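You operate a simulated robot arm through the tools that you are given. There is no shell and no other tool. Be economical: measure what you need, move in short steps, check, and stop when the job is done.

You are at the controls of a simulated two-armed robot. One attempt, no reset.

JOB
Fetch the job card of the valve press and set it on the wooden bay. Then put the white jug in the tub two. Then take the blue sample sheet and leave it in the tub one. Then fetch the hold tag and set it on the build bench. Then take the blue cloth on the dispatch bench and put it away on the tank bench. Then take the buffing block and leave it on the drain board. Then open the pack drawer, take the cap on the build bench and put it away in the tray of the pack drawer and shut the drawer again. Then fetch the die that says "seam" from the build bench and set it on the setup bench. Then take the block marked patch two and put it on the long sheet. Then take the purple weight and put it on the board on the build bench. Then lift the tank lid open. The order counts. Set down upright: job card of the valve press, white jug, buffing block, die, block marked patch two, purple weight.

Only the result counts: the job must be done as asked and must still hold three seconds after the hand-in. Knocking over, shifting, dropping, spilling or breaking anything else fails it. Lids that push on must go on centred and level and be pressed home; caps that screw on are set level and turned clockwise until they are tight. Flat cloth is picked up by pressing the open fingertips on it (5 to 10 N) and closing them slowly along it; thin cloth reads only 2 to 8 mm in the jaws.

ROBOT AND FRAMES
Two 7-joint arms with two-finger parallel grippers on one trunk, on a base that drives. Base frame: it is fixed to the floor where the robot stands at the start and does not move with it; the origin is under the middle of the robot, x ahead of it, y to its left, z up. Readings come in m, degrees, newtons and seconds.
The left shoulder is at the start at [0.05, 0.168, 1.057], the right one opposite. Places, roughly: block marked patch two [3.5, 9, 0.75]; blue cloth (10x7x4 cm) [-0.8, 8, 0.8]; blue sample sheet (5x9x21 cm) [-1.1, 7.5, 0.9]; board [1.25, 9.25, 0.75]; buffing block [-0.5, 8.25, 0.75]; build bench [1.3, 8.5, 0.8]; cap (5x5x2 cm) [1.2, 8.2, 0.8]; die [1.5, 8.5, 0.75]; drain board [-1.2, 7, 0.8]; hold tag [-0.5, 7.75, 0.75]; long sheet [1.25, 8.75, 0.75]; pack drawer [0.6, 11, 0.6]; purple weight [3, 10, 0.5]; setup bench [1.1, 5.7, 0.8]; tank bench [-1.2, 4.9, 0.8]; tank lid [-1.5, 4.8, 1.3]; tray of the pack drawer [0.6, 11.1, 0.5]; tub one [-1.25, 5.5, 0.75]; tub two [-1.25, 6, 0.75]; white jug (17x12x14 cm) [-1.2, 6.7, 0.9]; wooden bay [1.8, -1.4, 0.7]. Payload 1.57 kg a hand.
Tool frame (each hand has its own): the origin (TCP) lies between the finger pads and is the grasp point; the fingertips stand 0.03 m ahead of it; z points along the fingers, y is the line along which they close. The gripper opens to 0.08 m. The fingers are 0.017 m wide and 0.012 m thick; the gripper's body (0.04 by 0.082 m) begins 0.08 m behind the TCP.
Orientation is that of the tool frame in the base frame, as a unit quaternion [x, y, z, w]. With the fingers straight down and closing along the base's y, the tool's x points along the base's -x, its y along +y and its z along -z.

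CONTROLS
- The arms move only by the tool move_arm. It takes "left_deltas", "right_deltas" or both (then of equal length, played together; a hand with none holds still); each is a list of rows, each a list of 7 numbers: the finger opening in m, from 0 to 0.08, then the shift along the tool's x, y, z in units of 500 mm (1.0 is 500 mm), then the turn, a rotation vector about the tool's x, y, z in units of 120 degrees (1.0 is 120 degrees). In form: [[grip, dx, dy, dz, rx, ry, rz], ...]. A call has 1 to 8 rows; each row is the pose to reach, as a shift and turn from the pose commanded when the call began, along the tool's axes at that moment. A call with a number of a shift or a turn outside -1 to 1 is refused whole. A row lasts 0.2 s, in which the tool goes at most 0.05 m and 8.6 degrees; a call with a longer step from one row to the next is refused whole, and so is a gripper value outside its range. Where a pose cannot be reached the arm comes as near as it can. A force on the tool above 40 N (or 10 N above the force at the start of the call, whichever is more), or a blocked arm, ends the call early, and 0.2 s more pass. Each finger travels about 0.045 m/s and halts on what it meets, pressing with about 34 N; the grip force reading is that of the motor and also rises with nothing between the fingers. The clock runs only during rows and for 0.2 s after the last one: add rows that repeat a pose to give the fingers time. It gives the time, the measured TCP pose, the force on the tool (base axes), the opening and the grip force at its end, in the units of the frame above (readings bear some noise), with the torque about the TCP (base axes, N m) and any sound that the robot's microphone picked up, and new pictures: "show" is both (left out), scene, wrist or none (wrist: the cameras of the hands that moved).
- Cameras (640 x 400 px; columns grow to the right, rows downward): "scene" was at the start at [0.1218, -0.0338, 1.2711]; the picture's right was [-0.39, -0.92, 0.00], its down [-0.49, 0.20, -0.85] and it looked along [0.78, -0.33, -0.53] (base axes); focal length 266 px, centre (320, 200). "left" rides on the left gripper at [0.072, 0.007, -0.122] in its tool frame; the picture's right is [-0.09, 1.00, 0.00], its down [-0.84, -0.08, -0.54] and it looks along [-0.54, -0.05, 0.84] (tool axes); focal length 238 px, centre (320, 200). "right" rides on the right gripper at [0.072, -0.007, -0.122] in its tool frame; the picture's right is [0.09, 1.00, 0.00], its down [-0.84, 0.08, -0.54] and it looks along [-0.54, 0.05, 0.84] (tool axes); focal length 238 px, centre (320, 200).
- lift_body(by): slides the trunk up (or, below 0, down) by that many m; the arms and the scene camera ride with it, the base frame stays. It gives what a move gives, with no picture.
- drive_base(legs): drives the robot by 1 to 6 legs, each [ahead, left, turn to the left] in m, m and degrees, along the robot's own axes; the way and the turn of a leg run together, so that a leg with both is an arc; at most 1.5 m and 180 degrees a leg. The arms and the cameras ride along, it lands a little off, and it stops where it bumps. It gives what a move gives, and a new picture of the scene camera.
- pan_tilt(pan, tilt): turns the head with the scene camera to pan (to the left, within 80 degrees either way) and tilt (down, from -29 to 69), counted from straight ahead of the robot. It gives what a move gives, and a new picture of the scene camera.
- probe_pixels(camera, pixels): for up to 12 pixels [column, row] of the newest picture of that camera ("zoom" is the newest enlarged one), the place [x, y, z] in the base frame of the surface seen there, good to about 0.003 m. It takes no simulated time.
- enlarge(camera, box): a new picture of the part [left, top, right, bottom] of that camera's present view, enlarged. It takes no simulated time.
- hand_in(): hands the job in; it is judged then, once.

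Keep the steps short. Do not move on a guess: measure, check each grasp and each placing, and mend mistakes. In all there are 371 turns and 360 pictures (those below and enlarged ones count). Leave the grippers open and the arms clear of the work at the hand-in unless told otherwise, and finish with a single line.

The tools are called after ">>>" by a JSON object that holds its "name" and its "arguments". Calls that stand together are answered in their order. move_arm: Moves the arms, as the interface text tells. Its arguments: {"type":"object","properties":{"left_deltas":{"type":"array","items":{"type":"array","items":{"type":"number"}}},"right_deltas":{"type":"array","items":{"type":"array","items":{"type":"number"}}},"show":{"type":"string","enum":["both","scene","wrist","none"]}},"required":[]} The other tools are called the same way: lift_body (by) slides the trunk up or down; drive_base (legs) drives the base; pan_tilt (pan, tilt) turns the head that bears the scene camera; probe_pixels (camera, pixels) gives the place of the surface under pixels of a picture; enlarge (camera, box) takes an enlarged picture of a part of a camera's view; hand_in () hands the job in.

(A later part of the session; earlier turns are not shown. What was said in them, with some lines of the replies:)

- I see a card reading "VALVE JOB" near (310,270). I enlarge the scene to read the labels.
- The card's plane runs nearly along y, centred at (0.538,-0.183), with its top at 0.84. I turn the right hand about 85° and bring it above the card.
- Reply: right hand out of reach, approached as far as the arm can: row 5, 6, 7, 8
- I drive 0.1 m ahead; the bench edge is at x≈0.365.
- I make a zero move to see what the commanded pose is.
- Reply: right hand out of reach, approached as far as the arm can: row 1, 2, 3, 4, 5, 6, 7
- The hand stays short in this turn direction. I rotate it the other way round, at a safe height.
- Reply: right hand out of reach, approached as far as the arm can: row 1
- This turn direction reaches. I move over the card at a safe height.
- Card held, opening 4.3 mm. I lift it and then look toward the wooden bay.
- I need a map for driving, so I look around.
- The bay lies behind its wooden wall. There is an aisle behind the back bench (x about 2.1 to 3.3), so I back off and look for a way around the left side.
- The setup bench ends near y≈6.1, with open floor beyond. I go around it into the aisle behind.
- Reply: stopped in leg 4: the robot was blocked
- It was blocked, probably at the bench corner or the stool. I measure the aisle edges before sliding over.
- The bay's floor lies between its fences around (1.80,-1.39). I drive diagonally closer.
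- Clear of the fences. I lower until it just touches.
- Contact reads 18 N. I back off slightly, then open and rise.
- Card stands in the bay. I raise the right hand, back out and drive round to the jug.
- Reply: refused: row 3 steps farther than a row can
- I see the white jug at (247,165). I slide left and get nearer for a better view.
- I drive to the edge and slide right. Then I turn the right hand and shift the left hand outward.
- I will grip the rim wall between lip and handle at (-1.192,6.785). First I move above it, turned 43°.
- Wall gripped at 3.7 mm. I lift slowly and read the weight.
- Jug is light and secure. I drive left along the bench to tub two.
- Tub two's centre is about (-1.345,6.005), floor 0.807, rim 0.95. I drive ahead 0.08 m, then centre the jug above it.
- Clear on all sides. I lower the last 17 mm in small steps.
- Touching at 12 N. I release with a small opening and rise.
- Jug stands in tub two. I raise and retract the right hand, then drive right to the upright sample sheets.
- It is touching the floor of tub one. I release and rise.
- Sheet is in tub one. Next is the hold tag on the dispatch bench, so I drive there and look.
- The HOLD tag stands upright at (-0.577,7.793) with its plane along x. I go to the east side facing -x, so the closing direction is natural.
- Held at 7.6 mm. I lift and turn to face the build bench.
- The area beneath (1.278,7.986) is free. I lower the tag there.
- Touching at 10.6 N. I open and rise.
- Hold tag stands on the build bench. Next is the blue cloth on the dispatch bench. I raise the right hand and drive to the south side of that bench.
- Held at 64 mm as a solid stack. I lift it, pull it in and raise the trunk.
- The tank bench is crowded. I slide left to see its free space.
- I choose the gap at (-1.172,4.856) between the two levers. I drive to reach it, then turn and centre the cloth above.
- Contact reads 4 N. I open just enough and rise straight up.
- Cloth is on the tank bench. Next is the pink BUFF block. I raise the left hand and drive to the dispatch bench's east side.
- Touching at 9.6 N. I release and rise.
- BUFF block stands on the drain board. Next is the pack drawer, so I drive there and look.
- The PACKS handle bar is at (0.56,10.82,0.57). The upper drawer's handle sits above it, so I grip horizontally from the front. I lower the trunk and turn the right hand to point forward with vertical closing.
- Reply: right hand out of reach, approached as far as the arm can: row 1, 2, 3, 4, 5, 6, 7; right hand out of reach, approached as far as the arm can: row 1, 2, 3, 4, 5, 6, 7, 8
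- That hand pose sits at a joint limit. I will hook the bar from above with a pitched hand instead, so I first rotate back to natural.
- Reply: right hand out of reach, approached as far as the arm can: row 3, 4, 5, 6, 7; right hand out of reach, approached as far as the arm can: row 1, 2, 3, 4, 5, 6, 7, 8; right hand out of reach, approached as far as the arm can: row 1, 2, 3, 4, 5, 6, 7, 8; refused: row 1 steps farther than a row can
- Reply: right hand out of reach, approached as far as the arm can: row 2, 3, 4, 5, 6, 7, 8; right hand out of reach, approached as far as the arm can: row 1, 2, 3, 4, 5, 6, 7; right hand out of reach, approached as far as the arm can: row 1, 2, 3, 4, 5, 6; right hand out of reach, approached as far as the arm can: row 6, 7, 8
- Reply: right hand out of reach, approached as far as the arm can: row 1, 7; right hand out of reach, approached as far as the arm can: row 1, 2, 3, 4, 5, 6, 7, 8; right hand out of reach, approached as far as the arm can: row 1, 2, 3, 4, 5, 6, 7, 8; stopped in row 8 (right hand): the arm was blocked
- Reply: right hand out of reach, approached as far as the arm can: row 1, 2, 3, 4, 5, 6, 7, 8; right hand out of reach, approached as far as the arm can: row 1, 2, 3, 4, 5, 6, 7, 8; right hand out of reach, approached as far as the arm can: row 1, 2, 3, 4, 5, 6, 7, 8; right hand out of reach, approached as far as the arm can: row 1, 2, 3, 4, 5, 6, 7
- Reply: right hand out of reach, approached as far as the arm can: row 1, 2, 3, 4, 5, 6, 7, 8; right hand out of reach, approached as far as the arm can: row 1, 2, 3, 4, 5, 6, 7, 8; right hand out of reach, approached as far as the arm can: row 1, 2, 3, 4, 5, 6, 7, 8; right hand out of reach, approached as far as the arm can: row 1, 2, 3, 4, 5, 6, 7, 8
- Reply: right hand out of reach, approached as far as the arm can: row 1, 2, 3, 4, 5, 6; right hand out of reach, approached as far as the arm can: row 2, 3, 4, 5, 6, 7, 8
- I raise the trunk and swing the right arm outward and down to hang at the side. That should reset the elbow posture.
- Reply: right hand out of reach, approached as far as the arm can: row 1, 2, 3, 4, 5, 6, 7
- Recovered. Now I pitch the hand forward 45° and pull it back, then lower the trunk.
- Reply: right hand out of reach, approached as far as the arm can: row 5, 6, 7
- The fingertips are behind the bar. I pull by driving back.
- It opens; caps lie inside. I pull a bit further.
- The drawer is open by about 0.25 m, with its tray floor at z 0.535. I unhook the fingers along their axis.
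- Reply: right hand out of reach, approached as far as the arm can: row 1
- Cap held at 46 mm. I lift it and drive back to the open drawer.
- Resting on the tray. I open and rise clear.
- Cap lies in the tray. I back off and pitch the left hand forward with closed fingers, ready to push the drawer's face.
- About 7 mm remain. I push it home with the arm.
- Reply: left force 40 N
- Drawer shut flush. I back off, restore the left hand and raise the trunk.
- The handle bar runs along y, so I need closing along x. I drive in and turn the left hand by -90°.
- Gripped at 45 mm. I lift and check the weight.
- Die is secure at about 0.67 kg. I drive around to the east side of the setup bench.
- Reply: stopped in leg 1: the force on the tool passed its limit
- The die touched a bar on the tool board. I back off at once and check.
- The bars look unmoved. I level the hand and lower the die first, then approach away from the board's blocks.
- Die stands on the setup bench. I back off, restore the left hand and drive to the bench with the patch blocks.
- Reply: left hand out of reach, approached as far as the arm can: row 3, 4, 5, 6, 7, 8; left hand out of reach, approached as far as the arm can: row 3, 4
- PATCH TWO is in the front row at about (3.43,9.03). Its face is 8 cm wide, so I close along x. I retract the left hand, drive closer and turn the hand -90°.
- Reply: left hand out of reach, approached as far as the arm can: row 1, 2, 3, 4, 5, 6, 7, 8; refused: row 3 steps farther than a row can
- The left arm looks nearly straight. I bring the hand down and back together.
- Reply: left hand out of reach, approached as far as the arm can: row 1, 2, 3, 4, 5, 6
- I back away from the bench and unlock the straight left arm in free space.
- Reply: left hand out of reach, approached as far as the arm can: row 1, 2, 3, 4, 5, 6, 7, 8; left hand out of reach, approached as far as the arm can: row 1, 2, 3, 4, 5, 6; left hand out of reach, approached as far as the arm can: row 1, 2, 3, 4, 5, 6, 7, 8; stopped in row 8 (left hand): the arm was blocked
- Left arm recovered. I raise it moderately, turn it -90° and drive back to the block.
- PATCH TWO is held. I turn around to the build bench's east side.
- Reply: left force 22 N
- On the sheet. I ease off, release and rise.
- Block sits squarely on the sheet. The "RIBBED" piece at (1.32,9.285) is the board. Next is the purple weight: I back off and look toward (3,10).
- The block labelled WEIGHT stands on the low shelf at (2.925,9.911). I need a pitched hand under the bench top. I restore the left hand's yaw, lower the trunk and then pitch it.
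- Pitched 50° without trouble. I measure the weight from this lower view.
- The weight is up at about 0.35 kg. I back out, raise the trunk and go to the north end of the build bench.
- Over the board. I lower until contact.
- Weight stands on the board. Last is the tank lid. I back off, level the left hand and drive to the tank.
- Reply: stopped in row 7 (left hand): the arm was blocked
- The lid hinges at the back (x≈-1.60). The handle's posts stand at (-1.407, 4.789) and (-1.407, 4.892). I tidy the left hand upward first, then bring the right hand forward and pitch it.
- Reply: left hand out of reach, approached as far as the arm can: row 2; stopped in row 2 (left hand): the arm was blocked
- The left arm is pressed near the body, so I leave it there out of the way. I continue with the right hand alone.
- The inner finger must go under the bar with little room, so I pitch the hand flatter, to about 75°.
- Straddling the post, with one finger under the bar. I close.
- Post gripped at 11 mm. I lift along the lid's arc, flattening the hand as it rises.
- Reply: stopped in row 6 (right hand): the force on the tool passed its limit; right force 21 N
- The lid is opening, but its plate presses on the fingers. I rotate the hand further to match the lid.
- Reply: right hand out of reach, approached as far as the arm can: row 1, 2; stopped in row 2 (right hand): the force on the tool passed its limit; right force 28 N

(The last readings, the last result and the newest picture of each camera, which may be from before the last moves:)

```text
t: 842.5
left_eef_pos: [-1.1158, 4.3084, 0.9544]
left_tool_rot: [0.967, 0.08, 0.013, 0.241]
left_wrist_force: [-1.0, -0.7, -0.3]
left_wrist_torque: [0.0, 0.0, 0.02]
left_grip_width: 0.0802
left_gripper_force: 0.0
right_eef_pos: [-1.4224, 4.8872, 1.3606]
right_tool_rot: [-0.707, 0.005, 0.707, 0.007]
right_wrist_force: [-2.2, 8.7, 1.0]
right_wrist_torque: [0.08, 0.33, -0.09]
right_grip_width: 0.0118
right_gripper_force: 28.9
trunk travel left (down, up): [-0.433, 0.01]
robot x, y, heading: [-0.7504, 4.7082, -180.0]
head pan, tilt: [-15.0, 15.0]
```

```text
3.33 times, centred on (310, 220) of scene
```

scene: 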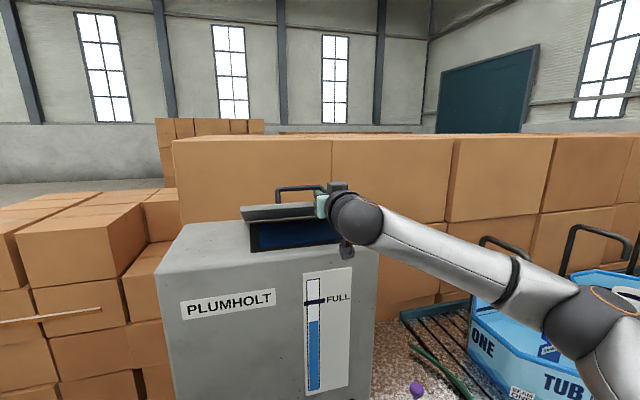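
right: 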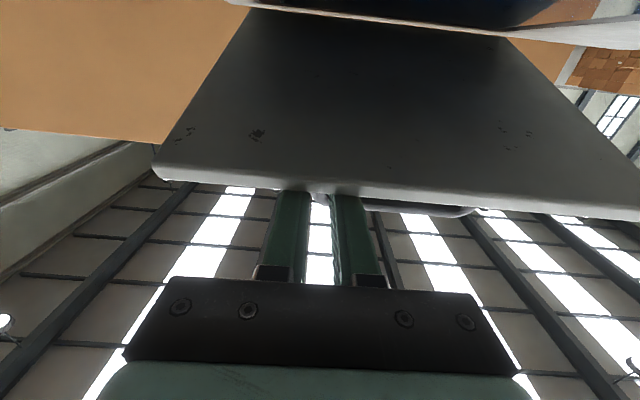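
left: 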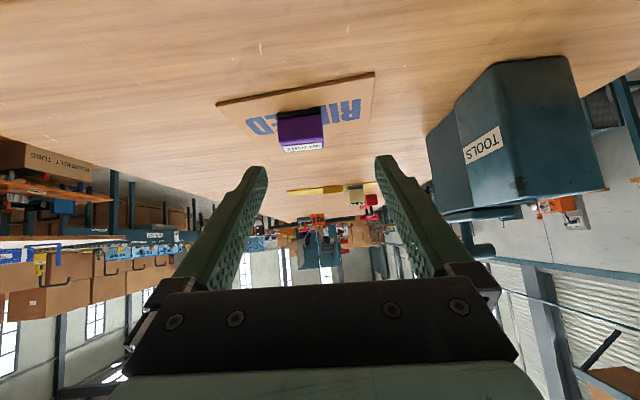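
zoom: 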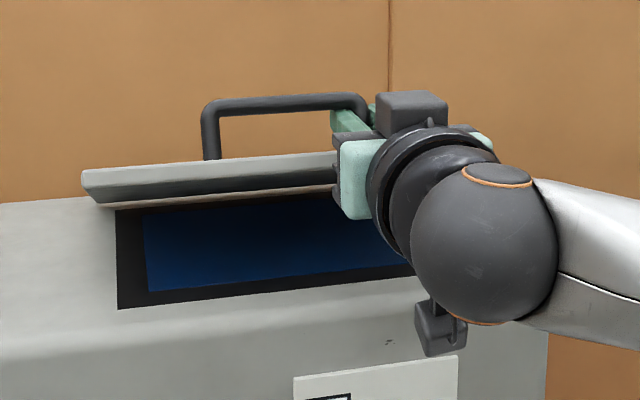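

Forces are small now and the lid seems held by hinge friction. I release the post carefully and back out, watching whether the lid stays.

>>> {"name": "move_arm", "arguments": {"right_deltas": [[0.02, 0, 0, 0, 0, 0, 0], [0.035, 0, 0, 0, 0, 0, 0], [0.035, 0, 0, -0.03, 0, 0, 0], [0.035, 0, 0, -0.08, 0, 0, 0], [0.035, 0, 0, -0.14, 0, 0, 0], [0.02, 0, 0, -0.2, 0, 0, 0]], "show": "scene"}}

```text
t: 843.9
left_eef_pos: [-1.1159, 4.3077, 0.9539]
left_tool_rot: [0.967, 0.08, 0.013, 0.24]
left_wrist_force: [-0.4, 0.3, 0.0]
left_wrist_torque: [0.01, 0.01, -0.01]
left_grip_width: 0.08
left_gripper_force: 0.0
right_eef_pos: [-1.3215, 4.8839, 1.3594]
right_tool_rot: [0.707, -0.003, -0.707, -0.006]
right_wrist_force: [-1.0, 0.8, 0.1]
right_wrist_torque: [0.0, 0.01, 0.04]
right_grip_width: 0.02
right_gripper_force: 0.0
trunk travel left (down, up): [-0.433, 0.01]
robot x, y, heading: [-0.7494, 4.7097, 180.1]
head pan, tilt: [-15.0, 15.0]
```

scene: 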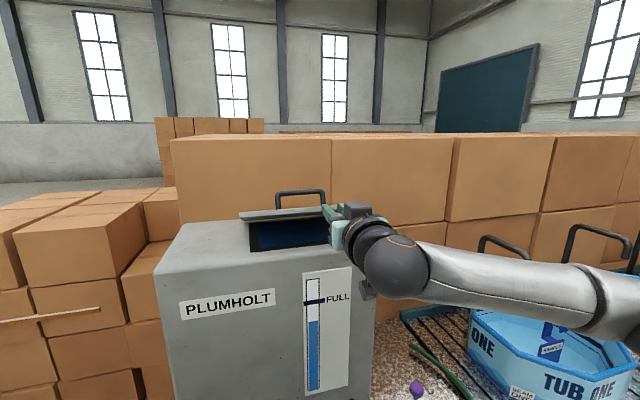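

The lid stays. I close the fingers and check the plate's front edge before pushing it from below.

>>> {"name": "enlarge", "arguments": {"camera": "scene", "box": [225, 175, 385, 275]}}

>>> {"name": "probe_pixels", "arguments": {"camera": "zoom", "pixels": [[70, 165], [200, 155], [330, 145], [200, 168], [200, 230], [120, 295], [100, 150], [300, 160]]}}

```text
4.00 times, centred on (305, 225) of scene
```

zoom: 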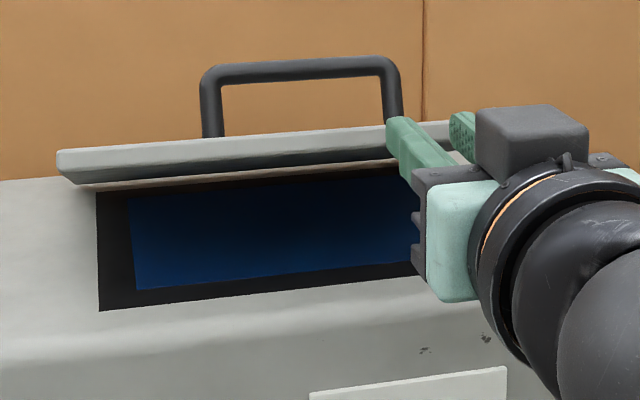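

```text
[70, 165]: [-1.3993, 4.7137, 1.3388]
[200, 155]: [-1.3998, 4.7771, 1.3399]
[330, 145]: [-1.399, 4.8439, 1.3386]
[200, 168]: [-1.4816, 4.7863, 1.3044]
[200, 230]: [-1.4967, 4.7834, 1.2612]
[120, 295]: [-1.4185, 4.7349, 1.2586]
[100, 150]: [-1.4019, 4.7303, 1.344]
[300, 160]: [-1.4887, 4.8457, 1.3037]
```

>>> {"name": "move_arm", "arguments": {"right_deltas": [[0.0, 0.065, 0.04, 0, 0, 0, 0], [0.0, 0.13, 0.08, 0, 0, 0, 0], [0.0, 0.13, 0.08, 0.05, 0, 0, 0], [0.0, 0.13, 0.08, 0.1, 0, 0, 0], [0.0, 0.128, 0.08, 0.157, 0, 0, 0]], "show": "both"}}

```text
t: 845.0
left_eef_pos: [-1.1154, 4.3077, 0.9531]
left_tool_rot: [0.967, 0.08, 0.014, 0.24]
left_wrist_force: [0.2, 0.6, 0.6]
left_wrist_torque: [0.01, -0.01, -0.02]
left_grip_width: 0.08
left_gripper_force: 0.0
right_eef_pos: [-1.4013, 4.8438, 1.296]
right_tool_rot: [0.707, -0.002, -0.707, -0.004]
right_wrist_force: [-0.4, 0.0, -0.1]
right_wrist_torque: [0.03, 0.02, 0.02]
right_grip_width: 0.0002
right_gripper_force: 21.1
trunk travel left (down, up): [-0.433, 0.01]
robot x, y, heading: [-0.746, 4.7075, 179.9]
head pan, tilt: [-15.0, 15.0]
```

scene: 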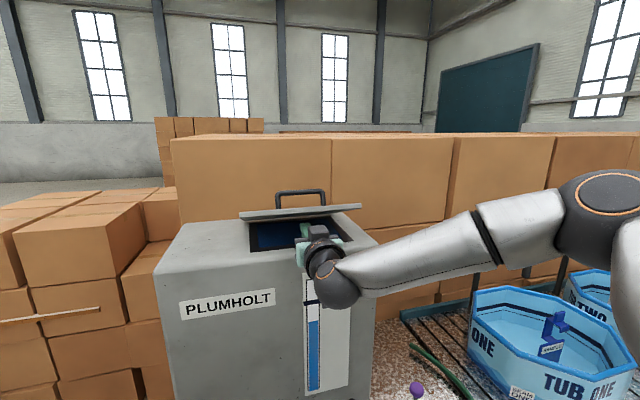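
right: 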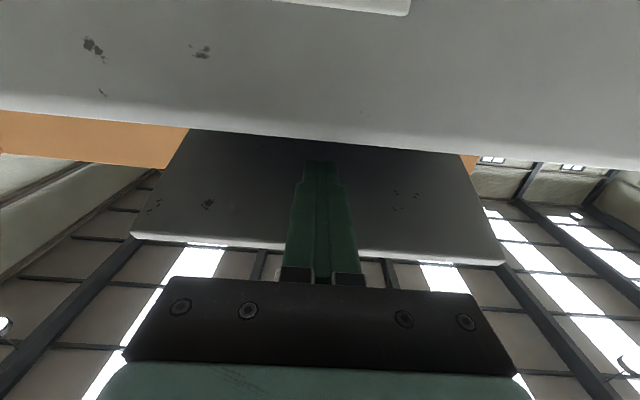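

Fingers are under the plate. I push it up along its arc.

>>> {"name": "move_arm", "arguments": {"right_deltas": [[0.0, -0.045, 0, 0.014, 0, 0, 0], [0.0, -0.084, 0, 0.033, 0, 0, 0], [0.0, -0.122, 0, 0.06, 0, 0, 0], [0.0, -0.158, 0, 0.089, 0, 0, 0], [0.0, -0.189, 0, 0.124, 0, 0, 0], [0.0, -0.218, 0, 0.162, 0, 0, 0], [0.0, -0.239, 0, 0.203, 0, 0, 0], [0.0, -0.258, 0, 0.247, 0, 0, 0]], "show": "both"}}

```text
t: 846.9
left_eef_pos: [-1.1159, 4.3091, 0.9544]
left_tool_rot: [0.968, 0.079, 0.014, 0.239]
left_wrist_force: [0.5, -0.2, 0.1]
left_wrist_torque: [0.0, -0.01, 0.02]
left_grip_width: 0.0798
left_gripper_force: 0.1
right_eef_pos: [-1.5239, 4.8447, 1.4241]
right_tool_rot: [0.707, -0.003, -0.707, -0.005]
right_wrist_force: [0.9, -0.4, 0.5]
right_wrist_torque: [0.03, -0.01, 0.0]
right_grip_width: 0.0002
right_gripper_force: 21.3
trunk travel left (down, up): [-0.433, 0.01]
robot x, y, heading: [-0.7499, 4.708, 180.1]
head pan, tilt: [-15.0, 15.0]
```

scene: 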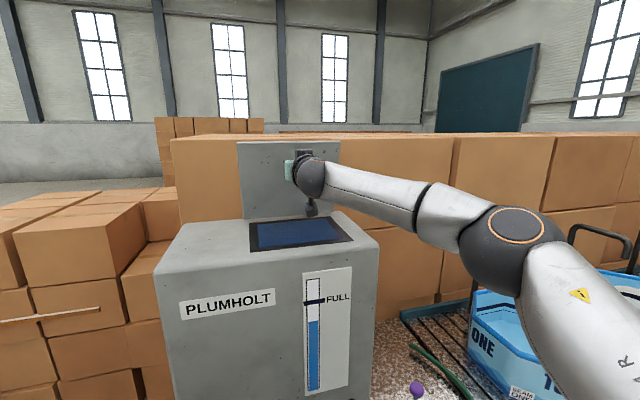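
right: 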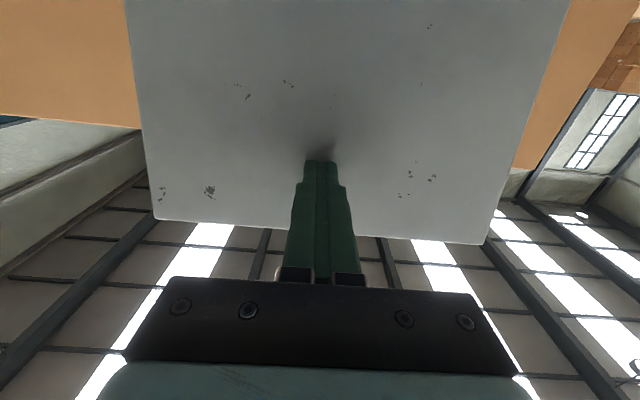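

The lid is about 75° open. I push a little further, past vertical if the hinge allows.

>>> {"name": "move_arm", "arguments": {"right_deltas": [[0.0, -0.008, 0, 0.03, 0, 0, 0], [0.0, -0.012, 0, 0.06, 0, 0, 0], [0.0, -0.014, 0, 0.09, 0, 0, 0], [0.0, -0.014, 0, 0.11, 0, 0, 0]], "show": "scene"}}

```text
t: 847.9
left_eef_pos: [-1.116, 4.3076, 0.954]
left_tool_rot: [0.967, 0.079, 0.014, 0.24]
left_wrist_force: [0.2, 0.0, -0.6]
left_wrist_torque: [0.0, 0.01, 0.01]
left_grip_width: 0.08
left_gripper_force: 0.0
right_eef_pos: [-1.5537, 4.8443, 1.4305]
right_tool_rot: [0.708, -0.001, -0.707, -0.004]
right_wrist_force: [1.5, -1.9, 0.1]
right_wrist_torque: [0.01, 0.03, 0.08]
right_grip_width: 0.0
right_gripper_force: 21.1
right hand out of reach, approached as far as the arm can: row 3, 4
trunk travel left (down, up): [-0.433, 0.01]
robot x, y, heading: [-0.7553, 4.7093, -179.9]
head pan, tilt: [-15.0, 15.0]
```

scene: 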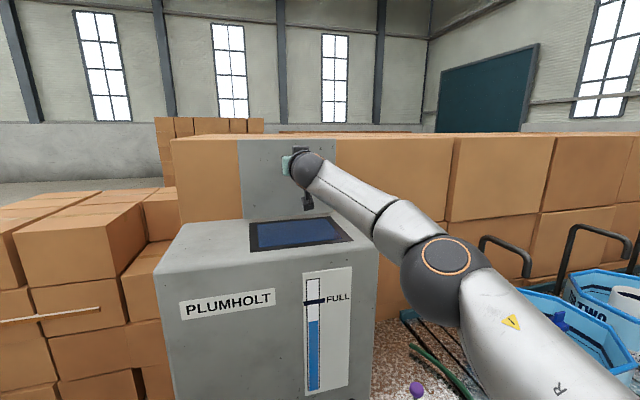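

About 85° open. I withdraw the hand straight back and check that the lid stays.

>>> {"name": "move_arm", "arguments": {"right_deltas": [[0.0, 0, 0, -0.06, 0, 0, 0], [0.0, 0, 0, -0.14, 0, 0, 0], [0.0, 0, 0, -0.23, 0, 0, 0], [0.02, 0, 0, -0.32, 0, 0, 0], [0.05, 0, 0, -0.4, 0, 0, 0], [0.08, 0, 0, -0.4, 0, 0, 0]], "show": "scene"}}

```text
t: 849.2
left_eef_pos: [-1.1168, 4.3076, 0.954]
left_tool_rot: [0.967, 0.08, 0.014, 0.24]
left_wrist_force: [-0.3, 0.1, -0.4]
left_wrist_torque: [-0.02, 0.04, 0.01]
left_grip_width: 0.0799
left_gripper_force: 0.0
right_eef_pos: [-1.3525, 4.845, 1.4304]
right_tool_rot: [0.707, -0.003, -0.707, -0.005]
right_wrist_force: [0.1, 0.1, -0.7]
right_wrist_torque: [0.0, 0.0, 0.0]
right_grip_width: 0.0641
right_gripper_force: 0.1
trunk travel left (down, up): [-0.433, 0.01]
robot x, y, heading: [-0.7515, 4.7069, 179.8]
head pan, tilt: [-15.0, 15.0]
```

scene: 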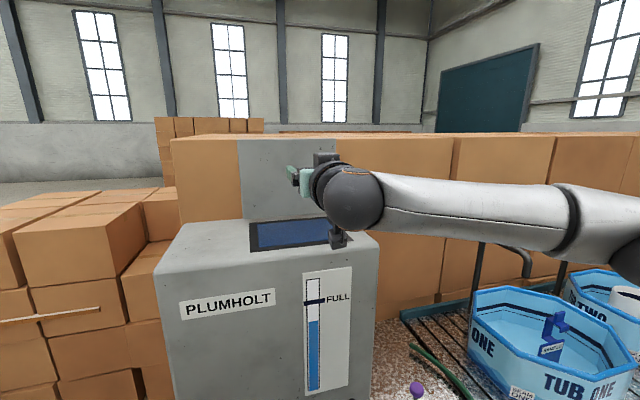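

The lid stays. I drive back clear and take a final look.

>>> {"name": "drive_base", "arguments": {"legs": [[-0.5, 0, 0]]}}

>>> {"name": "pan_tilt", "arguments": {"pan": -10, "tilt": 25}}

>>> {"name": "enlarge", "arguments": {"camera": "scene", "box": [180, 120, 420, 330]}}

```text
t: 852.2
left_eef_pos: [-0.6099, 4.3077, 0.9535]
left_tool_rot: [0.967, 0.083, 0.014, 0.24]
left_wrist_force: [-0.2, -0.2, -0.1]
left_wrist_torque: [0.01, 0.0, -0.02]
left_grip_width: 0.0798
left_gripper_force: 0.0
right_eef_pos: [-0.8483, 4.8406, 1.431]
right_tool_rot: [0.707, -0.001, -0.707, -0.002]
right_wrist_force: [0.2, -0.8, -0.8]
right_wrist_torque: [0.01, -0.02, -0.01]
right_grip_width: 0.0799
right_gripper_force: 0.0
trunk travel left (down, up): [-0.433, 0.01]
robot x, y, heading: [-0.2427, 4.7063, -179.7]
head pan, tilt: [-15.0, 15.0]
```

scene: 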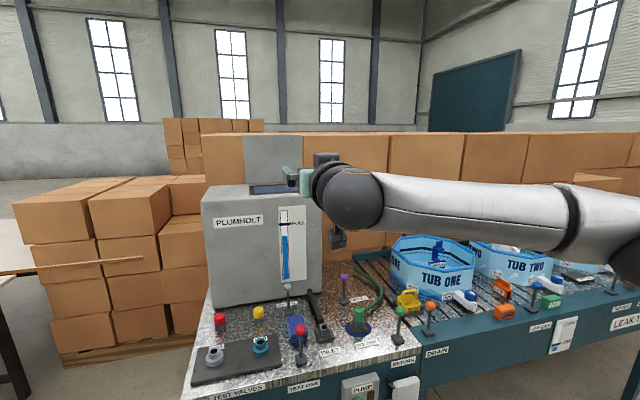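

```text
t: 852.9
left_eef_pos: [-0.6088, 4.3058, 0.9529]
left_tool_rot: [0.967, 0.082, 0.014, 0.24]
left_wrist_force: [0.2, -0.8, 0.1]
left_wrist_torque: [-0.01, -0.01, -0.03]
left_grip_width: 0.0798
left_gripper_force: 0.1
right_eef_pos: [-0.8498, 4.8414, 1.4313]
right_tool_rot: [0.708, 0.001, -0.707, -0.002]
right_wrist_force: [0.0, -1.1, -0.2]
right_wrist_torque: [-0.01, 0.0, -0.01]
right_grip_width: 0.08
right_gripper_force: 0.0
trunk travel left (down, up): [-0.433, 0.01]
robot x, y, heading: [-0.242, 4.7088, -179.3]
head pan, tilt: [-10.0, 25.0]
```

scene: 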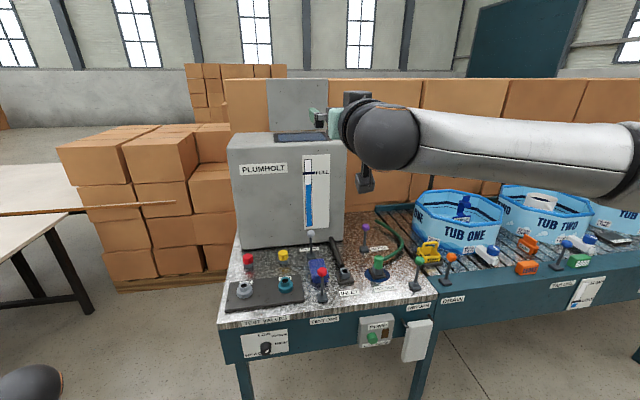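

```text
1.90 times, centred on (300, 225) of scene
```

zoom: 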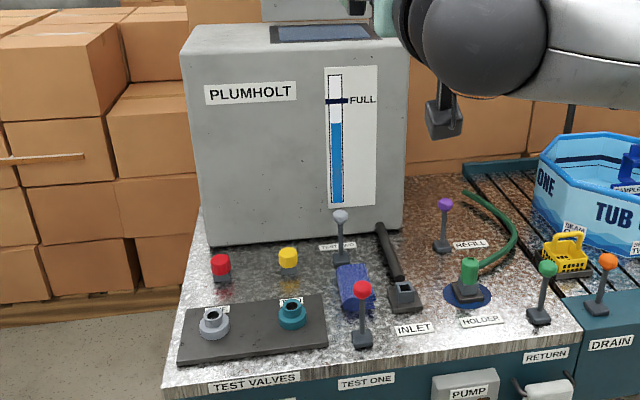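

Lid open, cloth, jug and sheet in place, grippers open and the arms clear. I hand in.

>>> {"name": "hand_in", "arguments": {}}

```text
The job is handed in.
```

I did all eleven steps in order and handed the job in; the patch two block's display changed from "5305 NOW" to "TORN" when I set it on the long sheet, and the seam die briefly bumped the weld-dies board, which showed no visible shift.
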